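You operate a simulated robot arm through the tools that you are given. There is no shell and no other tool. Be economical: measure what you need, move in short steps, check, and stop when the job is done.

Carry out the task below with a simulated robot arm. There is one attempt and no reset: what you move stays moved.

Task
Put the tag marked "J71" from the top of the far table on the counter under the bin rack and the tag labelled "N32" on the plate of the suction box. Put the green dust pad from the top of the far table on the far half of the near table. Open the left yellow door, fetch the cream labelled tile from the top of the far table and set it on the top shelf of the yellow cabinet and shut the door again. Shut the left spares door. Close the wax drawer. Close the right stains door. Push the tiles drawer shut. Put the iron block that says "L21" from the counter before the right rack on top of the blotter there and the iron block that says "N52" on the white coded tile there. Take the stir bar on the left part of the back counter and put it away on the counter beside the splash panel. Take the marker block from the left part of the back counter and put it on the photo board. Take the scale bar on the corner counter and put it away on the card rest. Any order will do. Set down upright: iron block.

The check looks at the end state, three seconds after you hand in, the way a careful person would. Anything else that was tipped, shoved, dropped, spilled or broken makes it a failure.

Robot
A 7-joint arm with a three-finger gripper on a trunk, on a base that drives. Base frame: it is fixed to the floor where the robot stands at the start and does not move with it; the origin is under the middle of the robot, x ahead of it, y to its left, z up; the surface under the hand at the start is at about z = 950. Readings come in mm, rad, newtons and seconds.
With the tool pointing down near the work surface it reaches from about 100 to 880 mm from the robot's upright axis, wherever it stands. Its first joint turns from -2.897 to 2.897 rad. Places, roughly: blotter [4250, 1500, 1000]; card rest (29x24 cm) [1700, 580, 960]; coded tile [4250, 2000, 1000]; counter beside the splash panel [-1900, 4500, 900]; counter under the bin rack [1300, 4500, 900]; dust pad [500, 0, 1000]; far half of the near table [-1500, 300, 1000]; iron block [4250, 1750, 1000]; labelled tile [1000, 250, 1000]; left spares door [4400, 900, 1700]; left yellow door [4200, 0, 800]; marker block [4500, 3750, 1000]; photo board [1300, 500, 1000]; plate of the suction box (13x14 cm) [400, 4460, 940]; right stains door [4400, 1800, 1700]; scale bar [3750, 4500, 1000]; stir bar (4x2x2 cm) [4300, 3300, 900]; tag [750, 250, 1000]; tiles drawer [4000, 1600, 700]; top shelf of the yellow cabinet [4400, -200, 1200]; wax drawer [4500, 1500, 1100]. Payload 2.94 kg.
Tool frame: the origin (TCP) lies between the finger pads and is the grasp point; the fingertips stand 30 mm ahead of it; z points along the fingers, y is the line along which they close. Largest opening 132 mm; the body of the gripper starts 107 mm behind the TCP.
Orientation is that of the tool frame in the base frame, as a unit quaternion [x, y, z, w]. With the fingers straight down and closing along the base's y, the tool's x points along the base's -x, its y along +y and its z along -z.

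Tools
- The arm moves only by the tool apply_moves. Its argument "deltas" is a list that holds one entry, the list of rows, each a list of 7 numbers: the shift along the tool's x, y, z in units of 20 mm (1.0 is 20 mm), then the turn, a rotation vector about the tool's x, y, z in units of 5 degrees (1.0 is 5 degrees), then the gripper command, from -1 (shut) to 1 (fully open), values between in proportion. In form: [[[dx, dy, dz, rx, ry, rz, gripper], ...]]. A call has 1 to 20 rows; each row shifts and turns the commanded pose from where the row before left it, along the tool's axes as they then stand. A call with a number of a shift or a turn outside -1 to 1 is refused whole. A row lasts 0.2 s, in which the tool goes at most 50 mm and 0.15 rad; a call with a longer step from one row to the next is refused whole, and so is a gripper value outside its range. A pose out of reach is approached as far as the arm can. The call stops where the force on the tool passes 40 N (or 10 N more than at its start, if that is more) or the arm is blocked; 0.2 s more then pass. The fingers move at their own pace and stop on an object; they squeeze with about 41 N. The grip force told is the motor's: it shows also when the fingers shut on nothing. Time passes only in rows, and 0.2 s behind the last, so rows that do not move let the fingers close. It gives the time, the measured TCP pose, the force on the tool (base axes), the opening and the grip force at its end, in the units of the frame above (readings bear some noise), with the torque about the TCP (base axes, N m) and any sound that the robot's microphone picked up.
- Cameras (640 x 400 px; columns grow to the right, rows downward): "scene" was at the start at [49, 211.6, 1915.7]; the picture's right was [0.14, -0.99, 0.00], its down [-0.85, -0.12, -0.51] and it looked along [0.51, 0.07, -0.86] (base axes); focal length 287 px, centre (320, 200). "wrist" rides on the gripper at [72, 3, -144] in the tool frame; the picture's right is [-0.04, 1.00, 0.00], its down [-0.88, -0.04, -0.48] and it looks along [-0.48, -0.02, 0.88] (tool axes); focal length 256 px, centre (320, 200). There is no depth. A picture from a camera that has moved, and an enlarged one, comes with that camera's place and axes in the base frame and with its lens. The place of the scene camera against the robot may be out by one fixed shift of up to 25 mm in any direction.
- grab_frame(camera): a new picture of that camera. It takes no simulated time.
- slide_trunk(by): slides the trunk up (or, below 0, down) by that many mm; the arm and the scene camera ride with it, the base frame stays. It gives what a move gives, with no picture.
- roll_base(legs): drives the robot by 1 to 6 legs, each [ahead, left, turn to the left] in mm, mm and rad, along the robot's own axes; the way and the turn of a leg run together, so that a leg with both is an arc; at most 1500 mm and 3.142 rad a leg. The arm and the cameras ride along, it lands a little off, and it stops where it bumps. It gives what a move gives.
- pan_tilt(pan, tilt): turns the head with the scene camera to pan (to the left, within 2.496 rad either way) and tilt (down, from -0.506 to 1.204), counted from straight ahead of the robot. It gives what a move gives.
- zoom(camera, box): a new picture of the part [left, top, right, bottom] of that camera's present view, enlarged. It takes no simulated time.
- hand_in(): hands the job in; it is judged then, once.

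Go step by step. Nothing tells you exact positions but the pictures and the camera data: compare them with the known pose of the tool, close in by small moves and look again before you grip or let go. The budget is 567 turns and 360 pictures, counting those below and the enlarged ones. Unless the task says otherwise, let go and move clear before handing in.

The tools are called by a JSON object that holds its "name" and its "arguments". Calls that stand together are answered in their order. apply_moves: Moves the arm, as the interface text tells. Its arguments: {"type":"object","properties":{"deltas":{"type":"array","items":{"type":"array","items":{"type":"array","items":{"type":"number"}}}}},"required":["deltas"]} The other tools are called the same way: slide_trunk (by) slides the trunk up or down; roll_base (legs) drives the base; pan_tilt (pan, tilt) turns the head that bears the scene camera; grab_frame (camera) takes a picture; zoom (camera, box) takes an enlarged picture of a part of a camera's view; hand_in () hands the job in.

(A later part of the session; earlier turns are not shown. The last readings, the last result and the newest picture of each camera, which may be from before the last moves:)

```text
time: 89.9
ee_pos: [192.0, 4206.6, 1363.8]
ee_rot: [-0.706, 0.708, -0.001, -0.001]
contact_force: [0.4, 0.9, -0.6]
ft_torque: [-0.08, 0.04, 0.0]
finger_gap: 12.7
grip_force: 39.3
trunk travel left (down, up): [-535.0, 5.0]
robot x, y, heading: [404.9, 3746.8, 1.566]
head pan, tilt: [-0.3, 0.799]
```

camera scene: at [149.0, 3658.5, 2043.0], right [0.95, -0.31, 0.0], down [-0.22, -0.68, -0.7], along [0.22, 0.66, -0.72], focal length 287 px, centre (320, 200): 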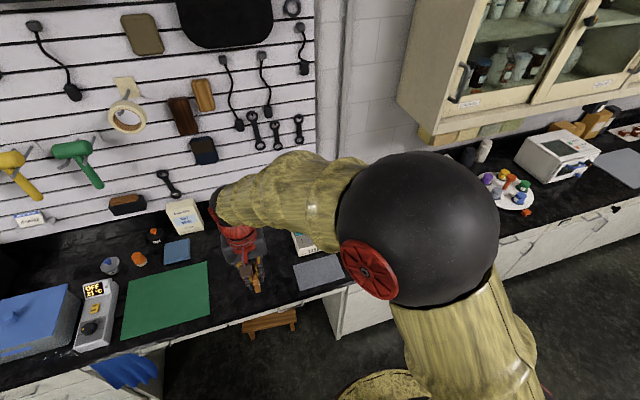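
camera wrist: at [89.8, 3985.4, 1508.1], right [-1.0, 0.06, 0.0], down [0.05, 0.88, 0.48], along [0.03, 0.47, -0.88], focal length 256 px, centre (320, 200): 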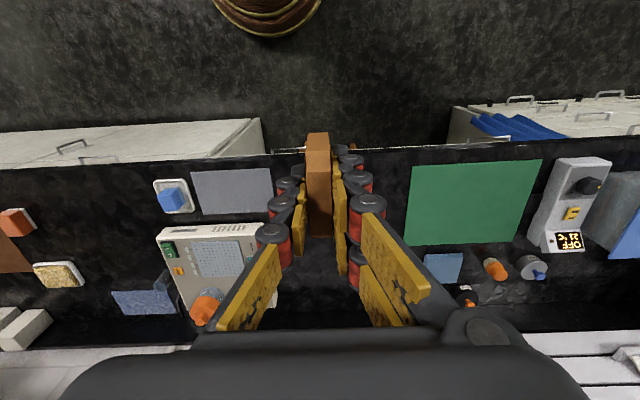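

{"name": "apply_moves", "arguments": {"deltas": [[[-0.98, -0.846, 0, 0, 0, 0, -1], [-0.98, -0.846, 0, 0, 0, 0, -1], [-0.98, -0.846, 0, 0, 0, 0, -1], [-0.98, -0.846, 0, 0, 0, 0, -1], [-0.98, -0.846, 0, 0, 0, 0, -1], [-0.98, -0.846, 0, 0, 0, 0, -1], [-0.98, -0.846, 0, 0, 0, 0, -1], [-0.98, -0.846, 0, 0, 0, 0, -1], [-0.98, -0.846, 0, 0, 0, 0, -1], [-0.98, -0.846, 0, 0, 0, 0, -1], [-0.98, -0.846, 0, 0, 0, 0, -1], [-0.98, -0.846, 0, 0, 0, 0, -1], [-0.98, -0.846, 0, 0, 0, 0, -1], [0, 0, 1, 0, 0, 0, -1], [0, 0, 1, 0, 0, 0, -1], [0, 0, 1, 0, 0, 0, -1], [0, 0, 1, 0, 0, 0, -1], [0, 0, 1, 0, 0, 0, -1], [0, 0, 1, 0, 0, 0, -1], [0, 0, 1, 0, 0, 0, -1]]]}}

{"name": "grab_frame", "arguments": {"camera": "wrist"}}

```text
time: 94.1
ee_pos: [411.9, 4458.6, 1223.4]
ee_rot: [-0.706, 0.709, 0.0, 0.0]
contact_force: [0.2, 0.6, 0.1]
ft_torque: [-0.07, -0.03, 0.0]
finger_gap: 12.4
grip_force: 39.1
trunk travel left (down, up): [-535.0, 5.0]
robot x, y, heading: [407.4, 3748.6, 1.565]
head pan, tilt: [-0.3, 0.799]
```

```text
324 pictures are left
camera wrist: at [407.8, 4387.4, 1366.8], right [-1.0, 0.05, 0.0], down [0.04, 0.88, 0.48], along [0.02, 0.47, -0.88], focal length 256 px, centre (320, 200)
```

wrist: 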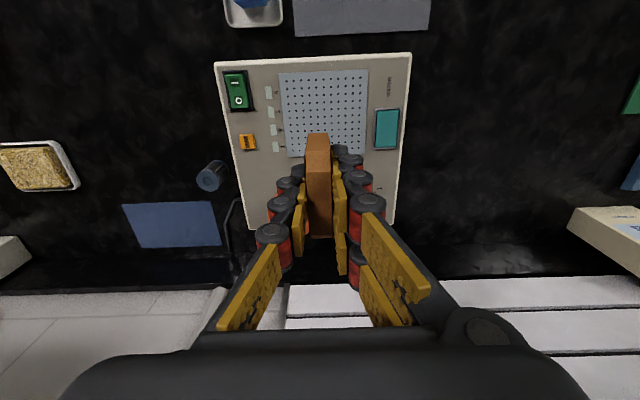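

{"name": "apply_moves", "arguments": {"deltas": [[[0.4, 0.3, 0, 0, 0, 0, -1], [0, 0, 1, 0, 0, 0, -1], [0, 0, 1, 0, 0, 0, -1], [0, 0, 1, 0, 0, 0, -1], [0, 0, 1, 0, 0, 0, -1], [0, 0, 1, 0, 0, 0, -1], [0, 0, 1, 0, 0, 0, -1], [0, 0, 1, 0, 0, 0, -1], [0, 0, 1, 0, 0, 0, -1], [0, 0, 1, 0, 0, 0, -1], [0, 0, 1, 0, 0, 0, -1], [0, 0, 0.7, 0, 0, 0, -1]]]}}

{"name": "grab_frame", "arguments": {"camera": "wrist"}}

```text
time: 96.7
ee_pos: [406.5, 4451.8, 1008.9]
ee_rot: [-0.705, 0.709, 0.0, 0.001]
contact_force: [0.6, 0.6, -0.1]
ft_torque: [0.01, -0.01, 0.02]
finger_gap: 12.7
grip_force: 39.2
trunk travel left (down, up): [-535.0, 5.0]
robot x, y, heading: [402.2, 3745.8, 1.565]
head pan, tilt: [-0.3, 0.799]
```

```text
323 pictures are left
camera wrist: at [403.3, 4378.4, 1153.8], right [-1.0, 0.05, 0.0], down [0.04, 0.88, 0.48], along [0.02, 0.47, -0.88], focal length 256 px, centre (320, 200)
```

wrist: 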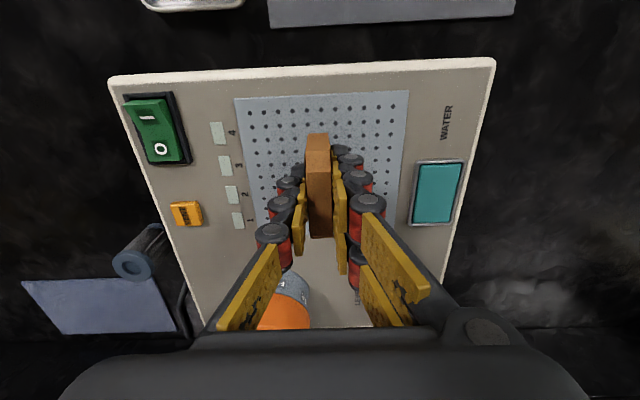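

{"name": "apply_moves", "arguments": {"deltas": [[[0, 0, 0.4, 0, 0, 0, -1], [0, 0, 0.4, 0, 0, 0, -1], [0, 0, 0.4, 0, 0, 0, -1], [0, 0, 0, 0, 0, 0, -1]]]}}

```text
time: 97.7
ee_pos: [406.9, 4449.3, 986.4]
ee_rot: [-0.706, 0.708, 0.0, 0.0]
contact_force: [-0.1, -0.7, -0.8]
ft_torque: [-0.03, 0.03, 0.0]
finger_gap: 12.3
grip_force: 39.6
trunk travel left (down, up): [-535.0, 5.0]
robot x, y, heading: [406.4, 3744.5, 1.57]
head pan, tilt: [-0.3, 0.799]
```

{"name": "apply_moves", "arguments": {"deltas": [[[0, 0, 0.2, 0, 0, 0, -1], [0, 0, 0.15, 0, 0, 0, -1], [0, 0, 0, 0, 0, 0, -1]]]}}

{"name": "grab_frame", "arguments": {"camera": "wrist"}}

```text
time: 98.5
ee_pos: [406.8, 4450.1, 982.7]
ee_rot: [-0.706, 0.708, 0.002, 0.002]
contact_force: [0.4, -9.2, 35.9]
ft_torque: [-0.51, 0.0, 0.03]
finger_gap: 12.6
grip_force: 39.5
trunk travel left (down, up): [-535.0, 5.0]
robot x, y, heading: [409.7, 3745.6, 1.569]
head pan, tilt: [-0.3, 0.799]
```

```text
322 pictures are left
camera wrist: at [402.2, 4377.1, 1126.6], right [-1.0, 0.05, 0.0], down [0.04, 0.88, 0.48], along [0.02, 0.48, -0.88], focal length 256 px, centre (320, 200)
```

wrist: 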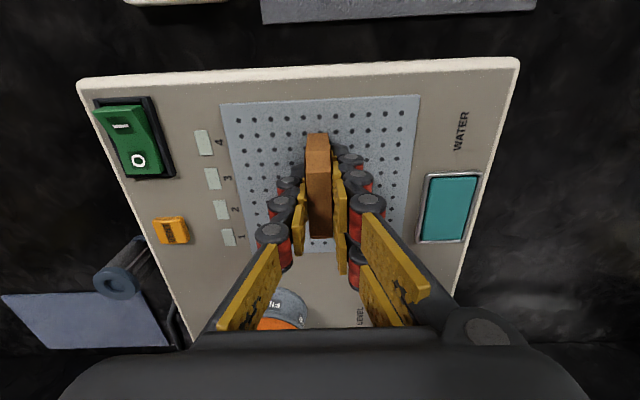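

Contact at the plate. Relieve the pressure and release.

{"name": "apply_moves", "arguments": {"deltas": [[[0, 0, -0.15, 0, 0, 0, -1], [0, 0, 0, 0, 0, 0, -1], [0, 0, 0, 0, 0, 0, -0.7], [0, 0, 0, 0, 0, 0, -0.5], [0, 0, 0, 0, 0, 0, -0.2], [0, 0, 0, 0, 0, 0, -0.2], [0, 0, 0, 0, 0, 0, -0.2]]]}}

{"name": "grab_frame", "arguments": {"camera": "wrist"}}

```text
time: 100.1
ee_pos: [405.8, 4450.6, 981.4]
ee_rot: [-0.706, 0.708, -0.001, 0.0]
contact_force: [0.2, 0.4, -0.3]
ft_torque: [-0.03, -0.02, 0.0]
finger_gap: 53.1
grip_force: 0.1
trunk travel left (down, up): [-535.0, 5.0]
robot x, y, heading: [409.2, 3744.0, 1.568]
head pan, tilt: [-0.3, 0.799]
```

```text
321 pictures are left
camera wrist: at [402.0, 4377.9, 1125.8], right [-1.0, 0.05, 0.0], down [0.04, 0.88, 0.48], along [0.02, 0.47, -0.88], focal length 256 px, centre (320, 200)
```

wrist: 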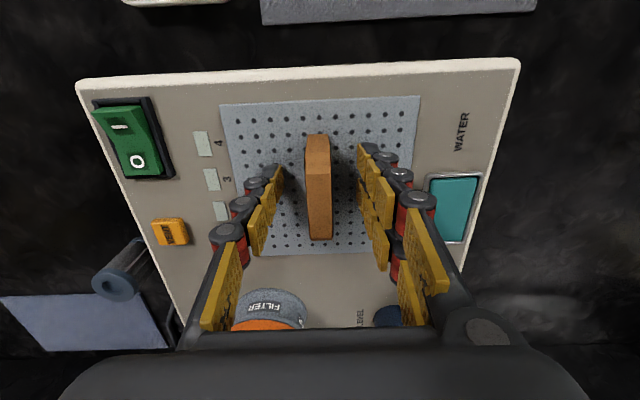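

N32 stands on the plate. Lift off straight up and retract.

{"name": "apply_moves", "arguments": {"deltas": [[[0, 0, -0.5, 0, 0, 0, -0.2], [0, 0, -1, 0, 0, 0, -0.2], [0, 0, -1, 0, 0, 0, -0.2], [0, 0, -1, 0, 0, 0, -0.2], [0, 0, -1, 0, 0, 0, -0.2], [0, 0, -1, 0, 0, 0, -0.2], [0, 0, -1, 0, 0, 0, -0.2], [0, 0, -1, 0, 0, 0, -0.2], [0, 0, -1, 0, 0, 0, -0.2], [0, 0, -1, 0, 0, 0, -0.2], [0, 0, -1, 0, 0, 0, -0.2], [0, 0, -1, 0, 0, 0, -0.2], [0, 0, -1, 0, 0, 0, -0.2], [0, 0, -1, 0, 0, 0, -0.2], [0, 0, -1, 0, 0, 0, -0.2], [0, 0, -1, 0, 0, 0, -0.2], [0, 0, -1, 0, 0, 0, -0.2], [0, 0, -1, 0, 0, 0, -0.2]]]}}

{"name": "apply_moves", "arguments": {"deltas": [[[1, 0.8, 0, 0, 0, 0, 1], [1, 0.8, 0, 0, 0, 0, 1], [1, 0.8, 0, 0, 0, 0, 1], [1, 0.8, 0, 0, 0, 0, 1], [1, 0.8, 0, 0, 0, 0, 1], [1, 0.8, 0, 0, 0, 0, 1], [1, 0.8, 0, 0, 0, 0, 1], [1, 0.8, 0, 0, 0, 0, 1], [1, 0.8, 0, 0, 0, 0, 1], [1, 0.8, 0, 0, 0, 0, 1], [1, 0.8, 0, 0, 0, 0, 1], [1, 0.8, 0, 0, 0, 0, 1]]]}}

{"name": "grab_frame", "arguments": {"camera": "wrist"}}

{"name": "pan_tilt", "arguments": {"pan": -1.0, "tilt": 0.6}}

{"name": "grab_frame", "arguments": {"camera": "scene"}}

```text
time: 103.9
ee_pos: [405.9, 4451.5, 1333.5]
ee_rot: [-0.706, 0.708, 0.0, 0.0]
contact_force: [-0.5, 0.2, 0.0]
ft_torque: [0.0, 0.02, -0.01]
finger_gap: 52.9
grip_force: 0.0
trunk travel left (down, up): [-535.0, 5.0]
robot x, y, heading: [406.0, 3748.1, 1.571]
head pan, tilt: [-0.3, 0.799]
```

```text
time: 106.5
ee_pos: [211.5, 4210.0, 1331.5]
ee_rot: [-0.706, 0.708, 0.0, 0.0]
contact_force: [-0.2, -0.6, 0.2]
ft_torque: [0.05, -0.02, -0.03]
finger_gap: 132.0
grip_force: 0.1
trunk travel left (down, up): [-535.0, 5.0]
robot x, y, heading: [406.9, 3743.5, 1.568]
head pan, tilt: [-0.3, 0.799]
```

```text
320 pictures are left
camera wrist: at [208.5, 4137.6, 1475.1], right [-1.0, 0.05, 0.0], down [0.04, 0.88, 0.48], along [0.02, 0.48, -0.88], focal length 256 px, centre (320, 200)
```

wrist: 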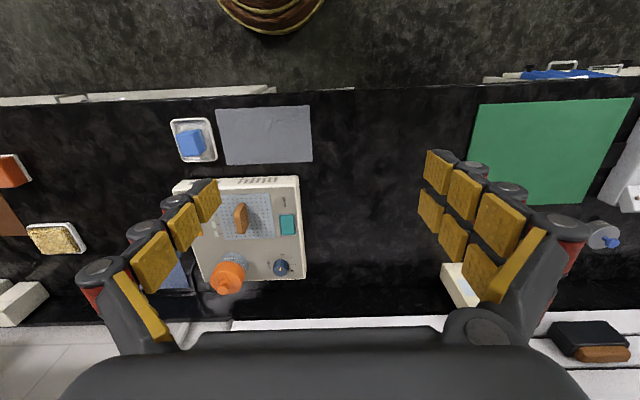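

```text
time: 107.6
ee_pos: [214.1, 4210.4, 1331.2]
ee_rot: [-0.706, 0.708, 0.0, 0.0]
contact_force: [0.4, 0.2, 0.6]
ft_torque: [-0.01, 0.04, 0.01]
finger_gap: 131.8
grip_force: 0.1
trunk travel left (down, up): [-535.0, 5.0]
robot x, y, heading: [404.4, 3750.1, 1.566]
head pan, tilt: [-1.0, 0.6]
```

```text
319 pictures are left
camera scene: at [301.3, 3776.5, 2059.8], right [0.54, -0.84, 0.0], down [-0.48, -0.3, -0.82], along [0.7, 0.44, -0.57], focal length 287 px, centre (320, 200)
```

scene: 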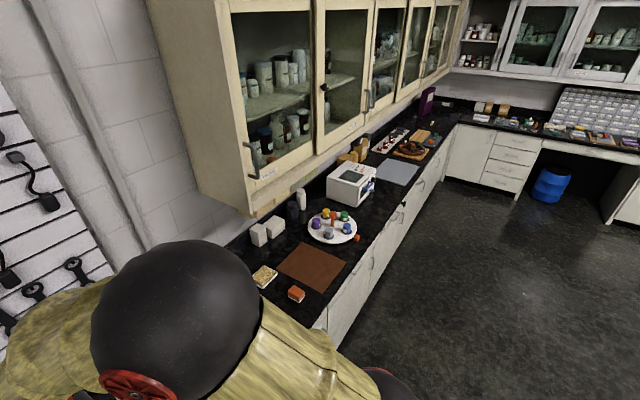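

N32 placed. Returning by the same route for J71.

{"name": "roll_base", "arguments": {"legs": [[-150, 0, 0], [0, 1500, 0], [0, 120, 0]]}}

{"name": "roll_base", "arguments": {"legs": [[-1100, 0, 0], [-1050, 0, 0]]}}

```text
time: 116.7
ee_pos: [-1383.6, 4062.3, 1330.2]
ee_rot: [-0.706, 0.708, -0.001, 0.001]
contact_force: [-2.0, 0.0, 0.2]
ft_torque: [-0.04, -0.17, -0.01]
finger_gap: 131.8
grip_force: 0.0
trunk travel left (down, up): [-535.0, 5.0]
robot x, y, heading: [-1187.2, 3598.4, 1.57]
head pan, tilt: [-1.0, 0.6]
```

```text
time: 127.4
ee_pos: [-1372.0, 1894.2, 1331.0]
ee_rot: [0.711, -0.704, 0.0, -0.001]
contact_force: [-0.9, 0.0, -0.6]
ft_torque: [0.04, -0.03, 0.01]
finger_gap: 132.0
grip_force: 0.0
trunk travel left (down, up): [-535.0, 5.0]
robot x, y, heading: [-1175.2, 1431.9, 1.58]
head pan, tilt: [-1.0, 0.6]
```

{"name": "roll_base", "arguments": {"legs": [[0, -1000, 0], [0, 0, -1.58]]}}

{"name": "pan_tilt", "arguments": {"pan": -0.7, "tilt": 1.0}}

{"name": "grab_frame", "arguments": {"camera": "scene"}}

```text
time: 136.4
ee_pos: [283.7, 1649.9, 1330.5]
ee_rot: [-0.011, 1.0, 0.0, 0.0]
contact_force: [-0.1, -0.3, -0.1]
ft_torque: [0.0, -0.01, -0.01]
finger_gap: 132.0
grip_force: 0.0
trunk travel left (down, up): [-535.0, 5.0]
robot x, y, heading: [-174.5, 1442.6, 0.026]
head pan, tilt: [-1.0, 0.6]
```

```text
time: 137.2
ee_pos: [284.5, 1648.7, 1331.1]
ee_rot: [-0.014, 1.0, -0.001, 0.0]
contact_force: [0.4, -0.6, 0.4]
ft_torque: [0.05, 0.0, -0.01]
finger_gap: 132.1
grip_force: 0.0
trunk travel left (down, up): [-535.0, 5.0]
robot x, y, heading: [-172.6, 1441.6, 0.021]
head pan, tilt: [-0.7, 1.0]
```

```text
318 pictures are left
camera scene: at [-143.9, 1602.1, 2027.9], right [-0.63, -0.78, 0.0], down [-0.66, 0.53, -0.54], along [0.42, -0.34, -0.84], focal length 287 px, centre (320, 200)
```

scene: 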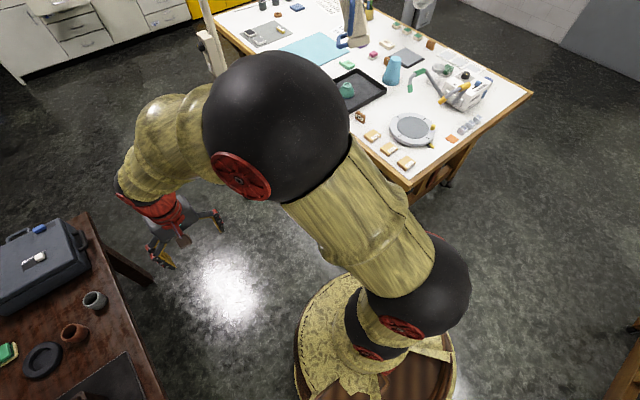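

{"name": "roll_base", "arguments": {"legs": [[0, -1250, -0.022]]}}

{"name": "pan_tilt", "arguments": {"pan": 0.2, "tilt": 1.2}}

{"name": "grab_frame", "arguments": {"camera": "scene"}}

```text
time: 143.5
ee_pos: [309.7, 399.7, 1331.0]
ee_rot: [-0.007, 1.0, 0.001, 0.0]
contact_force: [0.0, 0.3, -0.5]
ft_torque: [-0.02, -0.03, -0.02]
finger_gap: 131.9
grip_force: 0.0
trunk travel left (down, up): [-535.0, 5.0]
robot x, y, heading: [-151.3, 195.0, 0.019]
head pan, tilt: [-0.7, 1.0]
```

```text
time: 144.7
ee_pos: [309.7, 400.2, 1331.3]
ee_rot: [-0.008, 1.0, 0.0, 0.0]
contact_force: [-0.2, 0.1, -0.9]
ft_torque: [-0.01, 0.01, -0.02]
finger_gap: 131.9
grip_force: 0.2
trunk travel left (down, up): [-535.0, 5.0]
robot x, y, heading: [-150.3, 199.2, 0.015]
head pan, tilt: [0.201, 1.201]
```

```text
317 pictures are left
camera scene: at [-118.3, 412.5, 2015.2], right [0.21, -0.98, 0.0], down [-0.91, -0.2, -0.36], along [0.35, 0.08, -0.93], focal length 287 px, centre (320, 200)
```

scene: 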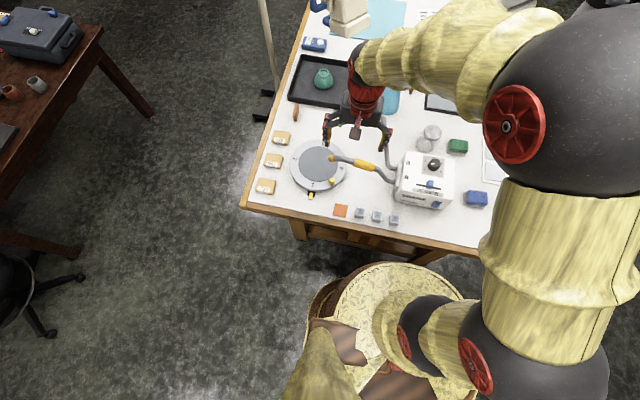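

Drive ahead to x≈0 (known safe) and then extend toward J71 at about (897,197).

{"name": "roll_base", "arguments": {"legs": [[152, 0, -0.015]]}}

{"name": "apply_moves", "arguments": {"deltas": [[[-1, -0.8, 0, 0, 0, 0, 0], [-1, -0.8, 0, 0, 0, 0, 0], [-1, -0.8, 0, 0, 0, 0, 0], [-1, -0.8, 0, 0, 0, 0, 0], [-1, -0.8, 0, 0, 0, 0, 0], [-1, -0.8, 0, 0, 0, 0, 0], [-1, -0.8, 0, 0, 0, 0, 0], [-1, -0.8, 0, 0, 0, 0, 0], [-1, -0.8, 0, 0, 0, 0, 0], [-1, -0.8, 0, 0, 0, 0, 0], [-1, -0.8, 0, 0, 0, 0, 0], [-1, -0.8, 0, 0, 0, 0, 0], [-1, 0, 0, 0, 0, 0, 0], [-1, 0, 0, 0, 0, 0, 0], [-1, 0, 0, 0, 0, 0, 0], [-1, 0, 0, 0, 0, 0, 0], [-1, 0, 0, 0, 0, 0, 0]]]}}

{"name": "grab_frame", "arguments": {"camera": "wrist"}}

```text
time: 146.1
ee_pos: [465.2, 394.0, 1329.6]
ee_rot: [0.001, 1.0, 0.001, -0.001]
contact_force: [0.1, -0.2, -0.9]
ft_torque: [-0.03, 0.09, 0.01]
finger_gap: 132.0
grip_force: 0.1
trunk travel left (down, up): [-535.0, 5.0]
robot x, y, heading: [-1.5, 199.3, -0.004]
head pan, tilt: [0.201, 1.201]
```

```text
time: 149.7
ee_pos: [786.5, 209.6, 1329.2]
ee_rot: [-0.002, 1.0, 0.001, -0.005]
contact_force: [-19.8, 14.8, 5.8]
ft_torque: [-2.42, -2.84, -0.49]
finger_gap: 66.1
grip_force: 0.1
trunk travel left (down, up): [-535.0, 5.0]
robot x, y, heading: [-5.4, 203.0, 0.003]
head pan, tilt: [0.201, 1.201]
stopped in row 17: the force on the tool passed its limit at 63 N (the readings are from after the stop); the commanded pose is now the measured one
```

```text
316 pictures are left
camera wrist: at [716.3, 212.1, 1474.3], right [0.04, 1.0, 0.0], down [0.88, -0.04, 0.47], along [0.47, -0.02, -0.88], focal length 256 px, centre (320, 200)
```

wrist: 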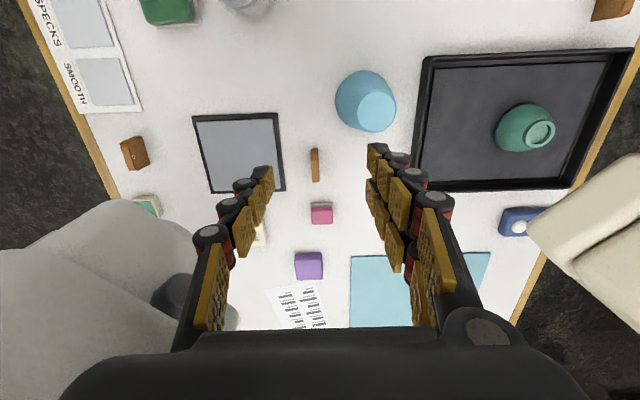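

Contact with something at about (800–850, 200, ~1400). I'll look from the scene camera before doing anything else.

{"name": "pan_tilt", "arguments": {"pan": 0.1, "tilt": 0.7}}

{"name": "grab_frame", "arguments": {"camera": "scene"}}

```text
time: 150.6
ee_pos: [786.7, 209.5, 1328.7]
ee_rot: [0.0, 1.0, -0.001, -0.005]
contact_force: [-25.2, 28.4, 9.0]
ft_torque: [-4.34, -3.81, -0.36]
finger_gap: 66.0
grip_force: 0.0
trunk travel left (down, up): [-535.0, 5.0]
robot x, y, heading: [-2.8, 200.9, 0.001]
head pan, tilt: [0.099, 0.7]
```

```text
315 pictures are left
camera scene: at [59.2, 416.7, 2050.7], right [0.1, -0.99, 0.0], down [-0.64, -0.07, -0.77], along [0.76, 0.07, -0.64], focal length 287 px, centre (320, 200)
```

scene: 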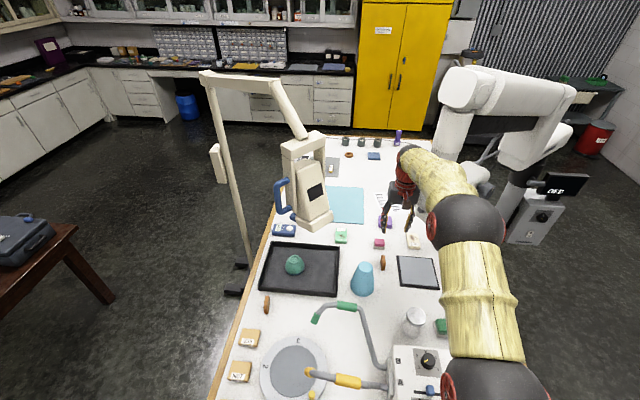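

The wrist touched the white instrument arm's column. Back off gently toward the robot.

{"name": "apply_moves", "arguments": {"deltas": [[[0.5, 0.3, 0, 0, 0, 0, 0], [1, 0.3, 0, 0, 0, 0, 0], [1, 0.3, 0, 0, 0, 0, 0], [1, 0.3, 0, 0, 0, 0, 0], [1, 0.3, 0, 0, 0, 0, 0]]]}}

{"name": "zoom", "arguments": {"camera": "scene", "box": [360, 50, 600, 250]}}

{"name": "grab_frame", "arguments": {"camera": "wrist"}}

```text
time: 151.8
ee_pos: [700.9, 233.9, 1329.3]
ee_rot: [0.0, 1.0, 0.001, -0.006]
contact_force: [-1.4, -0.3, 0.5]
ft_torque: [-0.03, -0.01, 0.0]
finger_gap: 66.2
grip_force: 0.0
trunk travel left (down, up): [-535.0, 5.0]
robot x, y, heading: [-2.9, 200.0, -0.001]
head pan, tilt: [0.099, 0.7]
```

```text
2.00 times, centred on (480, 150) of scene
camera zoom: at [64.9, 410.3, 2051.2], right [0.1, -1.0, 0.0], down [-0.64, -0.06, -0.76], along [0.76, 0.08, -0.64], focal length 575 px, centre (0, 300)
```

zoom: 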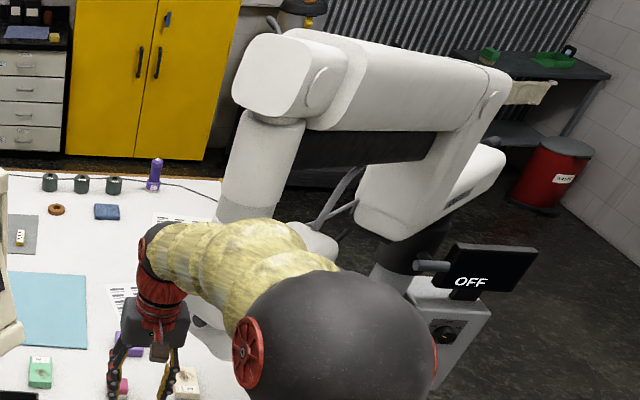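

```text
313 pictures are left
camera wrist: at [630.3, 236.7, 1472.8], right [0.04, 1.0, 0.0], down [0.88, -0.04, 0.47], along [0.46, -0.02, -0.89], focal length 256 px, centre (320, 200)
```

wrist: 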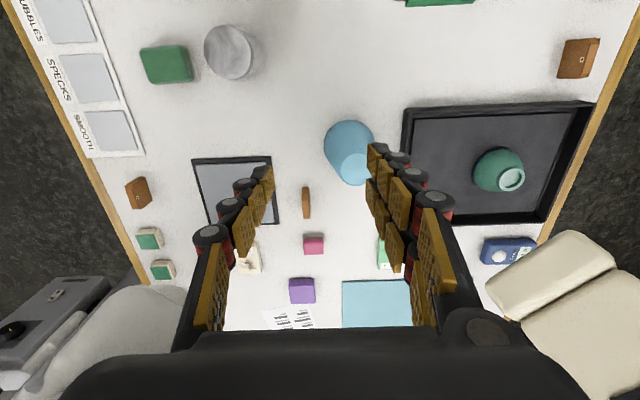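

I'm clear again. I'll go in lower instead (contact was at z≈1480 on the hand body): shift to y=194, descend to z≈1120, narrow the fingers, then look.

{"name": "apply_moves", "arguments": {"deltas": [[[0, -1, 0, 0, 0, 0, -0.3], [0, -1, 0, 0, 0, 0, -0.3], [0, 0, 1, 0, 0, 0, -0.3], [0, 0, 1, 0, 0, 0, -0.3], [0, 0, 1, 0, 0, 0, -0.3], [0, 0, 1, 0, 0, 0, -0.3], [0, 0, 1, 0, 0, 0, -0.3], [0, 0, 1, 0, 0, 0, -0.3], [0, 0, 1, 0, 0, 0, -0.3], [0, 0, 1, 0, 0, 0, -0.3], [0, 0, 1, 0, 0, 0, -0.3], [0, 0, 1, 0, 0, 0, -0.3]]]}}

{"name": "grab_frame", "arguments": {"camera": "wrist"}}

{"name": "grab_frame", "arguments": {"camera": "scene"}}

```text
time: 154.4
ee_pos: [699.6, 195.4, 1128.4]
ee_rot: [-0.001, 1.0, 0.001, -0.006]
contact_force: [0.9, 0.7, 0.2]
ft_torque: [0.0, 0.04, -0.02]
finger_gap: 46.1
grip_force: 0.1
trunk travel left (down, up): [-535.0, 5.0]
robot x, y, heading: [0.4, 199.2, 0.001]
head pan, tilt: [0.099, 0.7]
```

```text
312 pictures are left
camera wrist: at [629.2, 197.3, 1273.0], right [0.04, 1.0, 0.0], down [0.88, -0.04, 0.46], along [0.46, -0.02, -0.89], focal length 256 px, centre (320, 200)
```

wrist: 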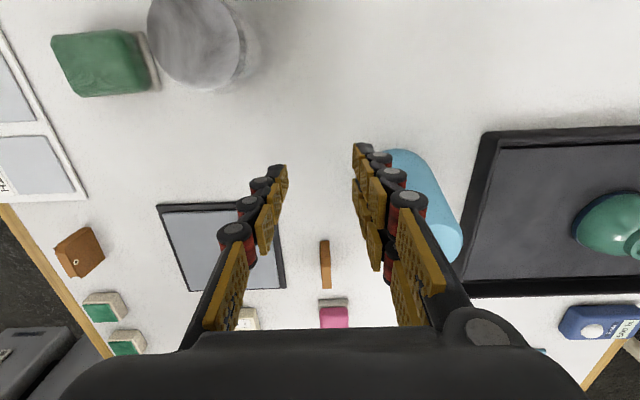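

```text
311 pictures are left
camera scene: at [66.2, 410.6, 2051.2], right [0.1, -1.0, 0.0], down [-0.64, -0.06, -0.76], along [0.76, 0.08, -0.64], focal length 287 px, centre (320, 200)
```

scene: 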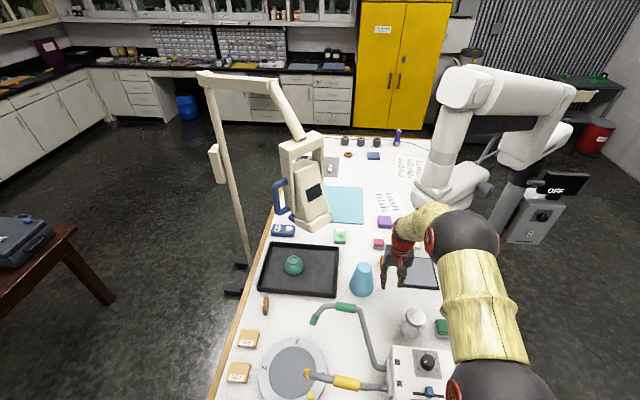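

{"name": "apply_moves", "arguments": {"deltas": [[[-0.7, 0, 0, 0, 0, 0, -0.3], [-0.7, 0, 0, 0, 0, 0, -0.3], [-0.7, 0, 0, 0, 0, 0, -0.3], [-0.7, 0, 0, 0, 0, 0, -0.3], [-0.7, 0, 0, 0, 0, 0, -0.3], [-0.7, 0, 0, 0, 0, 0, -0.3], [-0.7, 0, 0, 0, 0, 0, -0.3], [-0.7, 0, 0, 0, 0, 0, -0.3]]]}}

{"name": "grab_frame", "arguments": {"camera": "scene"}}

{"name": "grab_frame", "arguments": {"camera": "wrist"}}

```text
time: 156.2
ee_pos: [800.4, 204.7, 1125.8]
ee_rot: [-0.003, 1.0, -0.001, -0.007]
contact_force: [0.0, -0.2, -0.3]
ft_torque: [-0.01, 0.01, 0.03]
finger_gap: 46.3
grip_force: 0.1
trunk travel left (down, up): [-535.0, 5.0]
robot x, y, heading: [-3.2, 198.8, 0.004]
head pan, tilt: [0.099, 0.7]
```

```text
310 pictures are left
camera scene: at [51.5, 418.6, 2050.6], right [0.1, -0.99, 0.0], down [-0.64, -0.07, -0.77], along [0.76, 0.08, -0.64], focal length 287 px, centre (320, 200)
```

scene: 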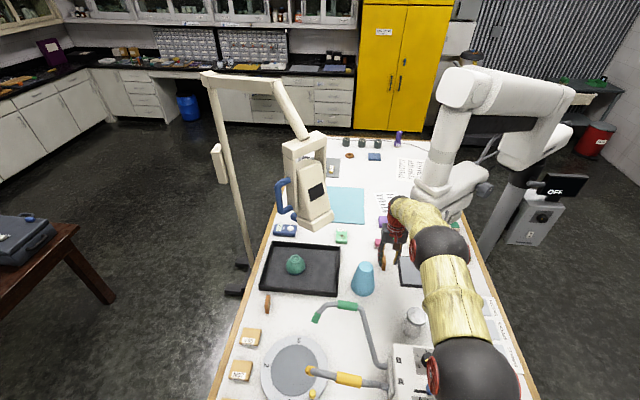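

```text
309 pictures are left
camera wrist: at [730.2, 207.0, 1271.9], right [0.04, 1.0, 0.0], down [0.89, -0.03, 0.46], along [0.46, -0.02, -0.89], focal length 256 px, centre (320, 200)
```

wrist: 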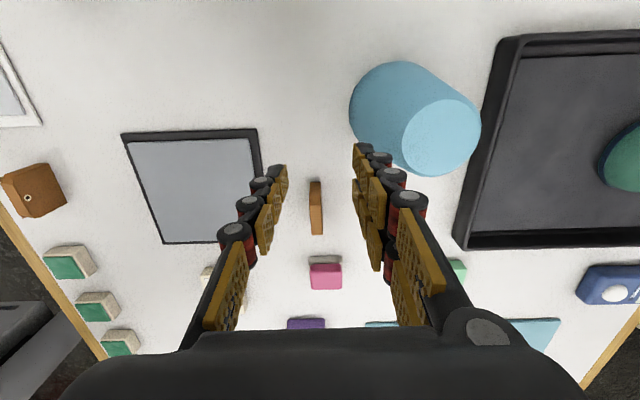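

{"name": "apply_moves", "arguments": {"deltas": [[[-0.7, -0.1, 0, 0, 0, 0, -0.3], [-0.7, -0.1, 0, 0, 0, 0, -0.3], [-0.7, -0.1, 0, 0, 0, 0, -0.3], [-0.7, -0.1, 0, 0, 0, 0, -0.3], [-0.7, -0.1, 0, 0, 0, 0, -0.3], [-0.7, 0, 0, 0, 0, 0, -0.3], [-0.6, 0, 0, 0, 0, 0, -0.3], [0, 0, 0, 0, 0, 0, -0.3]]]}}

{"name": "grab_frame", "arguments": {"camera": "wrist"}}

```text
time: 158.2
ee_pos: [905.8, 271.1, 1127.1]
ee_rot: [-0.041, 0.999, 0.0, -0.008]
contact_force: [-0.4, 0.5, 0.2]
ft_torque: [0.03, -0.01, 0.03]
finger_gap: 46.1
grip_force: 0.0
out of reach, approached as far as the arm can: row 6, 7
trunk travel left (down, up): [-535.0, 5.0]
robot x, y, heading: [22.7, 217.2, 0.059]
head pan, tilt: [0.099, 0.7]
stopped in row 8: the arm was blocked; the commanded pose is now the measured one
```

```text
308 pictures are left
camera wrist: at [834.8, 268.7, 1271.9], right [-0.03, 1.0, 0.0], down [0.89, 0.03, 0.46], along [0.46, 0.02, -0.89], focal length 256 px, centre (320, 200)
```

wrist: 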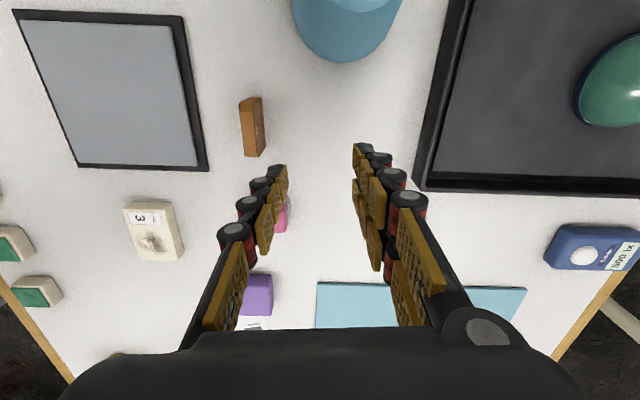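

The base itself got rotated — some part of the arm is pressed against something. Look at the scene.

{"name": "grab_frame", "arguments": {"camera": "scene"}}

{"name": "pan_tilt", "arguments": {"pan": -0.4, "tilt": 0.9}}

{"name": "grab_frame", "arguments": {"camera": "scene"}}

```text
307 pictures are left
camera scene: at [71.0, 432.8, 2051.4], right [0.16, -0.99, 0.0], down [-0.63, -0.11, -0.77], along [0.76, 0.12, -0.64], focal length 287 px, centre (320, 200)
```

scene: 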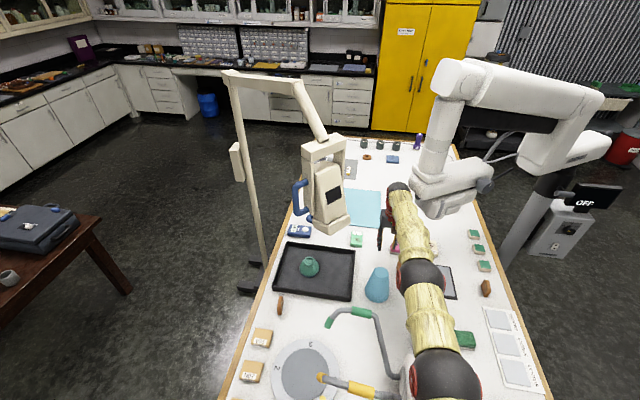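

```text
time: 159.1
ee_pos: [906.0, 271.6, 1126.6]
ee_rot: [-0.037, 0.999, -0.002, -0.007]
contact_force: [-0.4, -0.3, 0.9]
ft_torque: [-0.02, -0.02, 0.04]
finger_gap: 46.2
grip_force: 0.1
trunk travel left (down, up): [-535.0, 5.0]
robot x, y, heading: [21.9, 218.0, 0.058]
head pan, tilt: [-0.4, 0.901]
```

```text
306 pictures are left
camera scene: at [59.0, 399.3, 2034.4], right [-0.33, -0.94, 0.0], down [-0.74, 0.26, -0.62], along [0.59, -0.21, -0.78], focal length 287 px, centre (320, 200)
```

scene: 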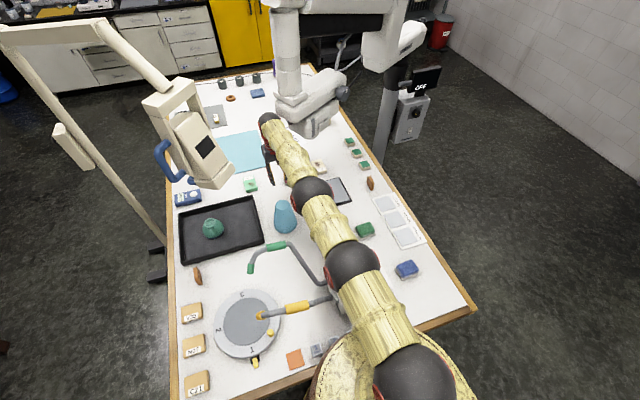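

The forearm ran into the white instrument head, which occupies roughly x≥800, y≤150, z 1140–1500. J71 has to be approached from the left side of the table. Retreat first.

{"name": "apply_moves", "arguments": {"deltas": [[[0.5, 0, -0.2, 0, 0, 0, -0.3], [0.7, 0, -0.2, 0, 0, 0, -0.3], [1, 0, -0.2, 0, 0, 0, -0.3], [1, 0, 0, 0, 0, 0, -0.3], [1, 0, 0, 0, 0, 0, -0.3], [1, 0, 0, 0, 0, 0, -0.3], [1, 0, 0, 0, 0, 0, -0.3], [1, 0, 0, 0, 0, 0, -0.3], [1, 0, 0, 0, 0, 0, -0.3], [1, 0, 0, 0, 0, 0, -0.3]]]}}

{"name": "grab_frame", "arguments": {"camera": "scene"}}

```text
time: 161.3
ee_pos: [724.9, 249.1, 1139.4]
ee_rot: [-0.035, 0.999, 0.0, -0.009]
contact_force: [0.2, -0.4, 0.4]
ft_torque: [0.01, -0.02, -0.01]
finger_gap: 46.4
grip_force: 0.0
trunk travel left (down, up): [-535.0, 5.0]
robot x, y, heading: [23.1, 216.3, 0.066]
head pan, tilt: [-0.4, 0.901]
```

```text
305 pictures are left
camera scene: at [63.7, 390.7, 2035.1], right [-0.33, -0.94, 0.0], down [-0.74, 0.26, -0.62], along [0.59, -0.21, -0.78], focal length 287 px, centre (320, 200)
```

scene: 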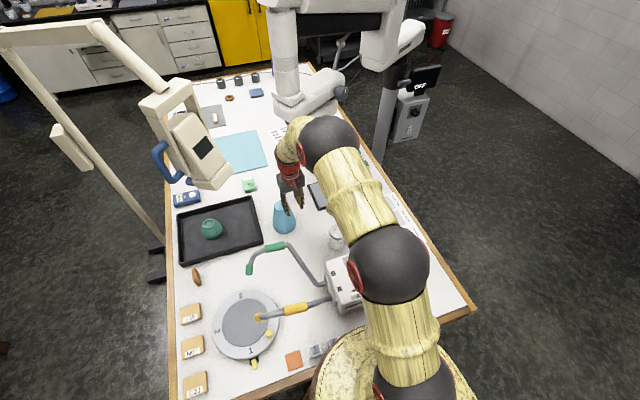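

Arm free again. Since the green dust pad (~(617,−23)) is in reach from here and its target is right behind me, I'll fetch it now. Retract, raise, rotate the hand 90°.

{"name": "apply_moves", "arguments": {"deltas": [[[1, 0, -0.5, 0, 0, 0, 0], [1, 0, -0.5, 0, 0, 0, 0], [1, 0, -0.5, 0, 0, 0, 0], [1, 0, -0.5, 0, 0, 0, 0], [1, 0, -0.5, 0, 0, 0, 0], [1, 0, -0.5, 0, 0, 0, 0], [1, 0, -0.5, 0, 0, 0, 0], [1, 0, -0.5, 0, 0, 0, 0]]]}}

{"name": "roll_base", "arguments": {"legs": [[-25, -190, -0.066]]}}

{"name": "apply_moves", "arguments": {"deltas": [[[0, 0, 0, 0, 0, 1, 1], [0, 0, 0, 0, 0, 1, 1], [0, 0, 0, 0, 0, 1, 1], [0, 0, 0, 0, 0, 1, 1], [0, 0, 0, 0, 0, 1, 1], [0, 0, 0, 0, 0, 1, 1], [0, 0, 0, 0, 0, 1, 1], [0, 0, 0, 0, 0, 1, 1], [0, 0, 0, 0, 0, 1, 1], [0, 0, 0, 0, 0, 1, 1], [0, 0, 0, 0, 0, 1, 1], [0, 0, 0, 0, 0, 1, 1], [0, 0, 0, 0, 0, 1, 1], [0, 0, 0, 0, 0, 1, 1], [0, 0, 0, 0, 0, 1, 1], [0, 0, 0, 0, 0, 1, 1], [0, 0, 0, 0, 0, 1, 1], [0, 0, 0, 0, 0, 1, 1]]]}}

{"name": "grab_frame", "arguments": {"camera": "wrist"}}

```text
time: 163.1
ee_pos: [564.1, 235.7, 1222.2]
ee_rot: [-0.035, 0.999, 0.001, -0.008]
contact_force: [-0.6, -0.5, 0.2]
ft_torque: [0.03, -0.02, -0.03]
finger_gap: 66.1
grip_force: 0.1
trunk travel left (down, up): [-535.0, 5.0]
robot x, y, heading: [23.1, 214.2, 0.064]
head pan, tilt: [-0.4, 0.901]
```

```text
time: 164.7
ee_pos: [545.4, 10.9, 1222.4]
ee_rot: [-0.003, 1.0, 0.001, -0.008]
contact_force: [-0.4, -0.5, 0.6]
ft_torque: [0.03, -0.02, 0.0]
finger_gap: 65.7
grip_force: 0.0
trunk travel left (down, up): [-535.0, 5.0]
robot x, y, heading: [5.6, 27.3, -0.005]
head pan, tilt: [-0.4, 0.901]
```

```text
time: 168.5
ee_pos: [546.2, 11.7, 1221.7]
ee_rot: [0.706, 0.708, -0.005, -0.006]
contact_force: [-0.1, 0.7, 0.1]
ft_torque: [-0.02, -0.01, 0.0]
finger_gap: 131.9
grip_force: 0.0
trunk travel left (down, up): [-535.0, 5.0]
robot x, y, heading: [1.9, 26.0, -0.006]
head pan, tilt: [-0.4, 0.901]
```

```text
304 pictures are left
camera wrist: at [550.8, 83.0, 1366.1], right [1.0, -0.04, -0.02], down [-0.03, -0.88, 0.47], along [-0.03, -0.47, -0.88], focal length 256 px, centre (320, 200)
```

wrist: 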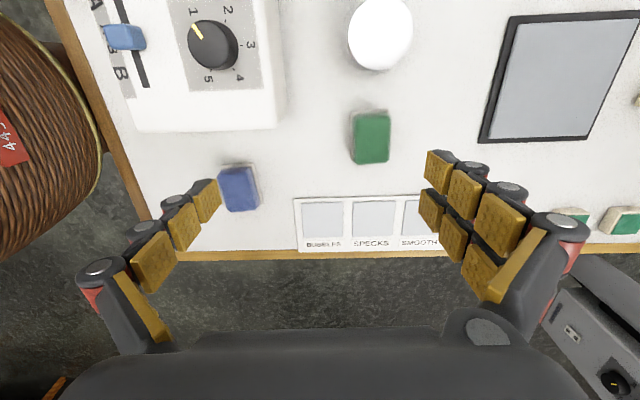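

{"name": "apply_moves", "arguments": {"deltas": [[[-0.5, 0.9, 0, 0, 0, 0, 0.6], [-0.5, 0.9, 0, 0, 0, 0, 0.6], [-0.5, 0.9, 0, 0, 0, 0, 0.6], [0, 0.9, 0, 0, 0, 0, 0.6], [0, 0, 1, 0, 0, 0, 0.6], [0, 0, 1, 0, 0, 0, 0.6], [0, 0, 1, 0, 0, 0, 0.6], [0, 0, 1, 0, 0, 0, 0.6], [0, 0, 1, 0, 0, 0, 0.6], [0, 0, 1, 0, 0, 0, 0.6], [0, 0, 1, 0, 0, 0, 0.6]]]}}

{"name": "grab_frame", "arguments": {"camera": "wrist"}}

```text
time: 170.9
ee_pos: [615.7, -18.4, 1079.5]
ee_rot: [0.705, 0.709, -0.006, -0.006]
contact_force: [-0.3, 1.1, 0.3]
ft_torque: [-0.02, 0.04, 0.03]
finger_gap: 105.6
grip_force: 0.1
trunk travel left (down, up): [-535.0, 5.0]
robot x, y, heading: [2.8, 28.2, -0.003]
head pan, tilt: [-0.4, 0.901]
```

```text
303 pictures are left
camera wrist: at [621.5, 53.4, 1223.6], right [1.0, -0.04, -0.02], down [-0.03, -0.88, 0.47], along [-0.03, -0.47, -0.88], focal length 256 px, centre (320, 200)
```

wrist: 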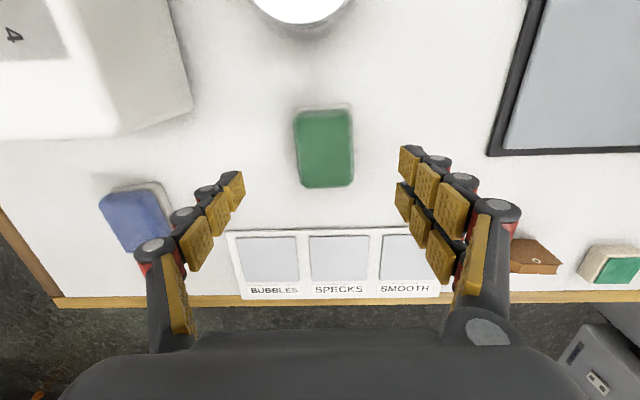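

{"name": "apply_moves", "arguments": {"deltas": [[[0, 0.15, 1, 0, 0, 0, 0.6], [0, 0, 1, 0, 0, 0, 0.6], [0, 0, 1, 0, 0, 0, 0.6], [0, 0, 1, 0, 0, 0, 0.6], [0, 0, 0.75, 0, 0, 0, 0.6], [0, 0, 0, 0, 0, 0, -1], [0, 0, 0, 0, 0, 0, -1], [0, 0, 0, 0, 0, 0, -1], [0, 0, 0, 0, 0, 0, -1], [0, 0, 0, 0, 0, 0, -1], [0, 0, 0, 0, 0, 0, -1]]]}}

{"name": "grab_frame", "arguments": {"camera": "wrist"}}

```text
time: 173.3
ee_pos: [617.4, -18.3, 985.1]
ee_rot: [0.705, 0.709, -0.005, -0.006]
contact_force: [0.4, -0.2, 2.5]
ft_torque: [-0.05, 0.04, 0.09]
finger_gap: 59.0
grip_force: 41.0
trunk travel left (down, up): [-535.0, 5.0]
robot x, y, heading: [1.8, 26.0, -0.004]
head pan, tilt: [-0.4, 0.901]
```

```text
302 pictures are left
camera wrist: at [622.5, 53.5, 1129.8], right [1.0, -0.04, -0.02], down [-0.03, -0.88, 0.47], along [-0.03, -0.47, -0.88], focal length 256 px, centre (320, 200)
```

wrist: 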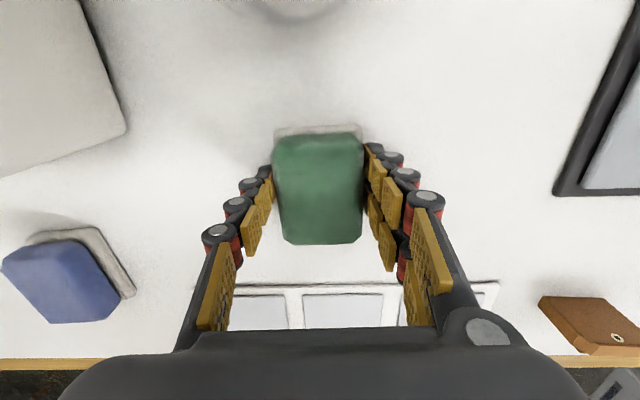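

Pad gripped (59 mm). Lift and retract, then turn round to the near table.

{"name": "apply_moves", "arguments": {"deltas": [[[0, 0, -1, 0, 0, 0, -1], [0, 0, -1, 0, 0, 0, -1], [0, 0, -1, 0, 0, 0, -1], [0, 0, -1, 0, 0, 0, -1], [0, 0, -1, 0, 0, 0, -1], [0, 0, -1, 0, 0, 0, -1], [0, 0, -1, 0, 0, 0, -1], [0, 0, -1, 0, 0, 0, -1], [0, 0, -1, 0, 0, 0, -1], [0, 0, -1, 0, 0, 0, -1], [0, 0, -1, 0, 0, 0, -1], [0, 0, -1, 0, 0, 0, -1], [0, 0, -1, 0, 0, 0, -1], [0, 0, -1, 0, 0, 0, -1], [0, 0, -1, 0, 0, 0, -1], [0, -1, -0.5, 0, 0, 0, -1], [0, -1, -0.5, 0, 0, 0, -1], [0, -1, -0.5, 0, 0, 0, -1], [0, -1, -0.5, 0, 0, 0, -1], [0, -1, -0.5, 0, 0, 0, -1]]]}}

{"name": "roll_base", "arguments": {"legs": [[-400, 200, 0], [0, 0, 3.14]]}}

{"name": "pan_tilt", "arguments": {"pan": 0.1, "tilt": 0.8}}

{"name": "grab_frame", "arguments": {"camera": "scene"}}

```text
time: 177.5
ee_pos: [521.4, -19.9, 1337.7]
ee_rot: [0.705, 0.709, -0.005, -0.006]
contact_force: [-0.9, -0.5, 0.1]
ft_torque: [0.02, -0.04, 0.01]
finger_gap: 59.1
grip_force: 40.8
trunk travel left (down, up): [-535.0, 5.0]
robot x, y, heading: [3.9, 28.1, -0.006]
head pan, tilt: [-0.4, 0.901]
```

```text
time: 187.6
ee_pos: [-919.6, 270.4, 1337.7]
ee_rot: [0.71, -0.704, 0.005, -0.004]
contact_force: [-0.4, 0.4, -1.5]
ft_torque: [0.0, 0.03, 0.06]
finger_gap: 58.8
grip_force: 40.7
trunk travel left (down, up): [-535.0, 5.0]
robot x, y, heading: [-398.0, 225.8, 3.136]
head pan, tilt: [-0.4, 0.901]
```

```text
time: 188.5
ee_pos: [-919.0, 270.0, 1338.1]
ee_rot: [0.709, -0.705, 0.006, -0.004]
contact_force: [0.4, -0.2, -0.6]
ft_torque: [0.0, -0.01, -0.02]
finger_gap: 58.8
grip_force: 41.3
trunk travel left (down, up): [-535.0, 5.0]
robot x, y, heading: [-397.3, 226.3, 3.138]
head pan, tilt: [0.099, 0.799]
```

```text
301 pictures are left
camera scene: at [-438.7, 40.0, 2042.9], right [-0.1, 1.0, 0.0], down [0.71, 0.07, -0.7], along [-0.69, -0.07, -0.72], focal length 287 px, centre (320, 200)
```

scene: 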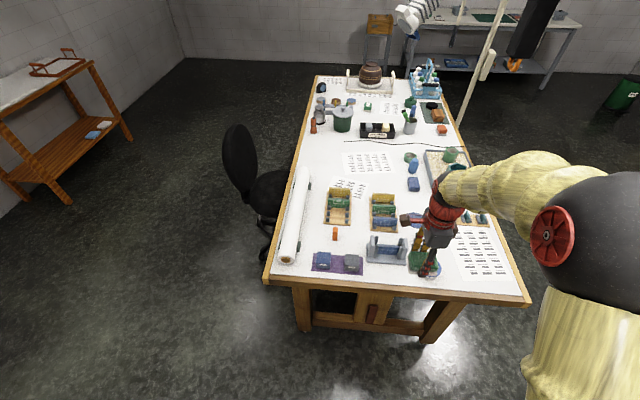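

{"name": "zoom", "arguments": {"camera": "scene", "box": [290, 160, 530, 310]}}

{"name": "grab_frame", "arguments": {"camera": "wrist"}}

```text
2.67 times, centred on (410, 235) of scene
camera zoom: at [-438.7, 40.0, 2042.9], right [-0.1, 1.0, 0.0], down [0.71, 0.07, -0.7], along [-0.69, -0.07, -0.72], focal length 766 px, centre (80, 107)
```

zoom: 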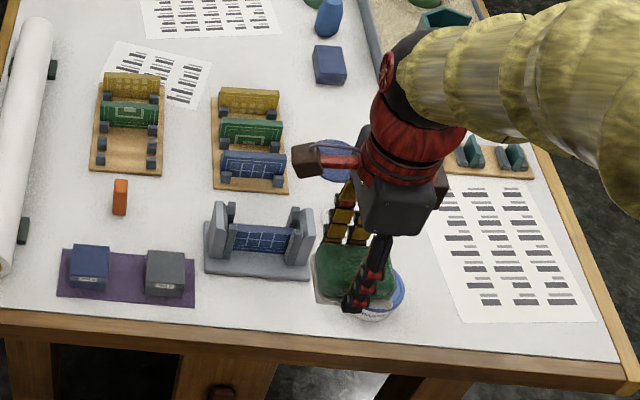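

```text
299 pictures are left
camera wrist: at [-924.7, 198.0, 1481.7], right [-1.0, 0.04, -0.02], down [0.02, 0.88, 0.47], along [0.03, 0.47, -0.88], focal length 256 px, centre (320, 200)
```

wrist: 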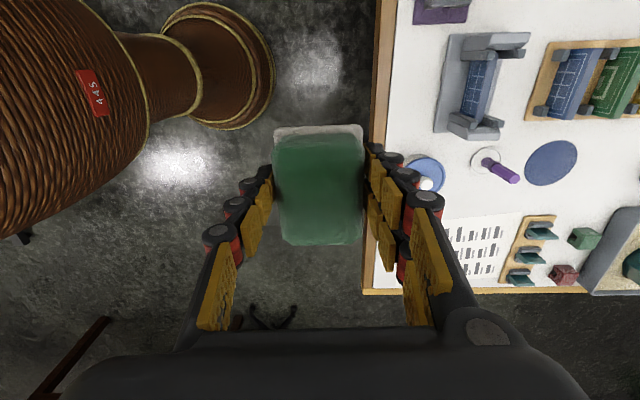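

A good free spot is at about (−1530,440) beside the blue disc. Drive closer to the near table.

{"name": "roll_base", "arguments": {"legs": [[370, -150, 0]]}}

{"name": "grab_frame", "arguments": {"camera": "wrist"}}

```text
time: 191.0
ee_pos: [-1297.0, 423.9, 1336.1]
ee_rot: [0.709, -0.705, 0.007, -0.006]
contact_force: [-0.4, -0.1, -1.1]
ft_torque: [-0.07, -0.1, -0.01]
finger_gap: 58.8
grip_force: 41.0
trunk travel left (down, up): [-535.0, 5.0]
robot x, y, heading: [-773.4, 374.5, 3.137]
head pan, tilt: [0.099, 0.799]
```

```text
298 pictures are left
camera wrist: at [-1301.8, 350.8, 1481.3], right [-1.0, 0.04, -0.02], down [0.03, 0.88, 0.47], along [0.03, 0.47, -0.88], focal length 256 px, centre (320, 200)
```

wrist: 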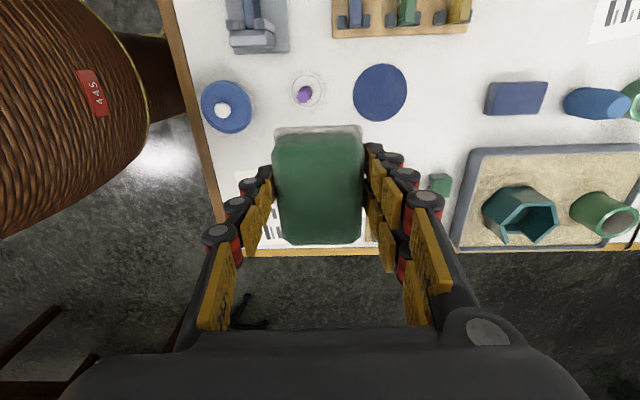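

{"name": "apply_moves", "arguments": {"deltas": [[[0, 1, 0, 0, 0, 0, -1], [0, 1, 0, 0, 0, 0, -1], [0, 1, 0, 0, 0, 0, -1], [0, 1, 0, 0, 0, 0, -1], [0, 1, 0, 0, 0, 0, -1], [0, 1, 0, 0, 0, 0, -1], [0, 1, 0, 0, 0, 0, -1], [0, 1, 0, 0, 0, 0, -1], [0, 1, 0, 0, 0, 0, -1], [0, 1, 0, 0, 0, 0, -1], [0, 1, 0, 0, 0, 0, -1], [0, 0.8, 0, 0, 0, 0, -1], [0, 0, 1, 0, 0, 0, -1], [0, 0, 1, 0, 0, 0, -1], [0, 0, 1, 0, 0, 0, -1], [0, 0, 1, 0, 0, 0, -1], [0, 0, 1, 0, 0, 0, -1], [0, 0, 1, 0, 0, 0, -1], [0, 0, 1, 0, 0, 0, -1]]]}}

{"name": "grab_frame", "arguments": {"camera": "wrist"}}

```text
time: 195.0
ee_pos: [-1532.0, 420.3, 1195.0]
ee_rot: [0.709, -0.705, 0.007, -0.005]
contact_force: [-0.4, 0.8, 0.3]
ft_torque: [0.0, -0.03, 0.0]
finger_gap: 58.7
grip_force: 40.8
trunk travel left (down, up): [-535.0, 5.0]
robot x, y, heading: [-778.4, 376.3, 3.139]
head pan, tilt: [0.099, 0.799]
```

```text
297 pictures are left
camera wrist: at [-1536.4, 348.0, 1339.3], right [-1.0, 0.04, -0.02], down [0.03, 0.88, 0.47], along [0.03, 0.47, -0.88], focal length 256 px, centre (320, 200)
```

wrist: 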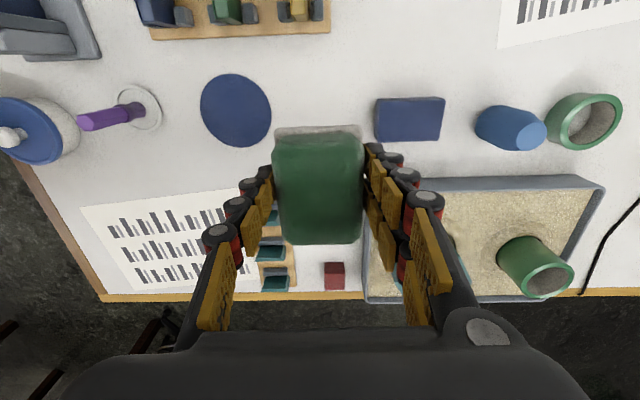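

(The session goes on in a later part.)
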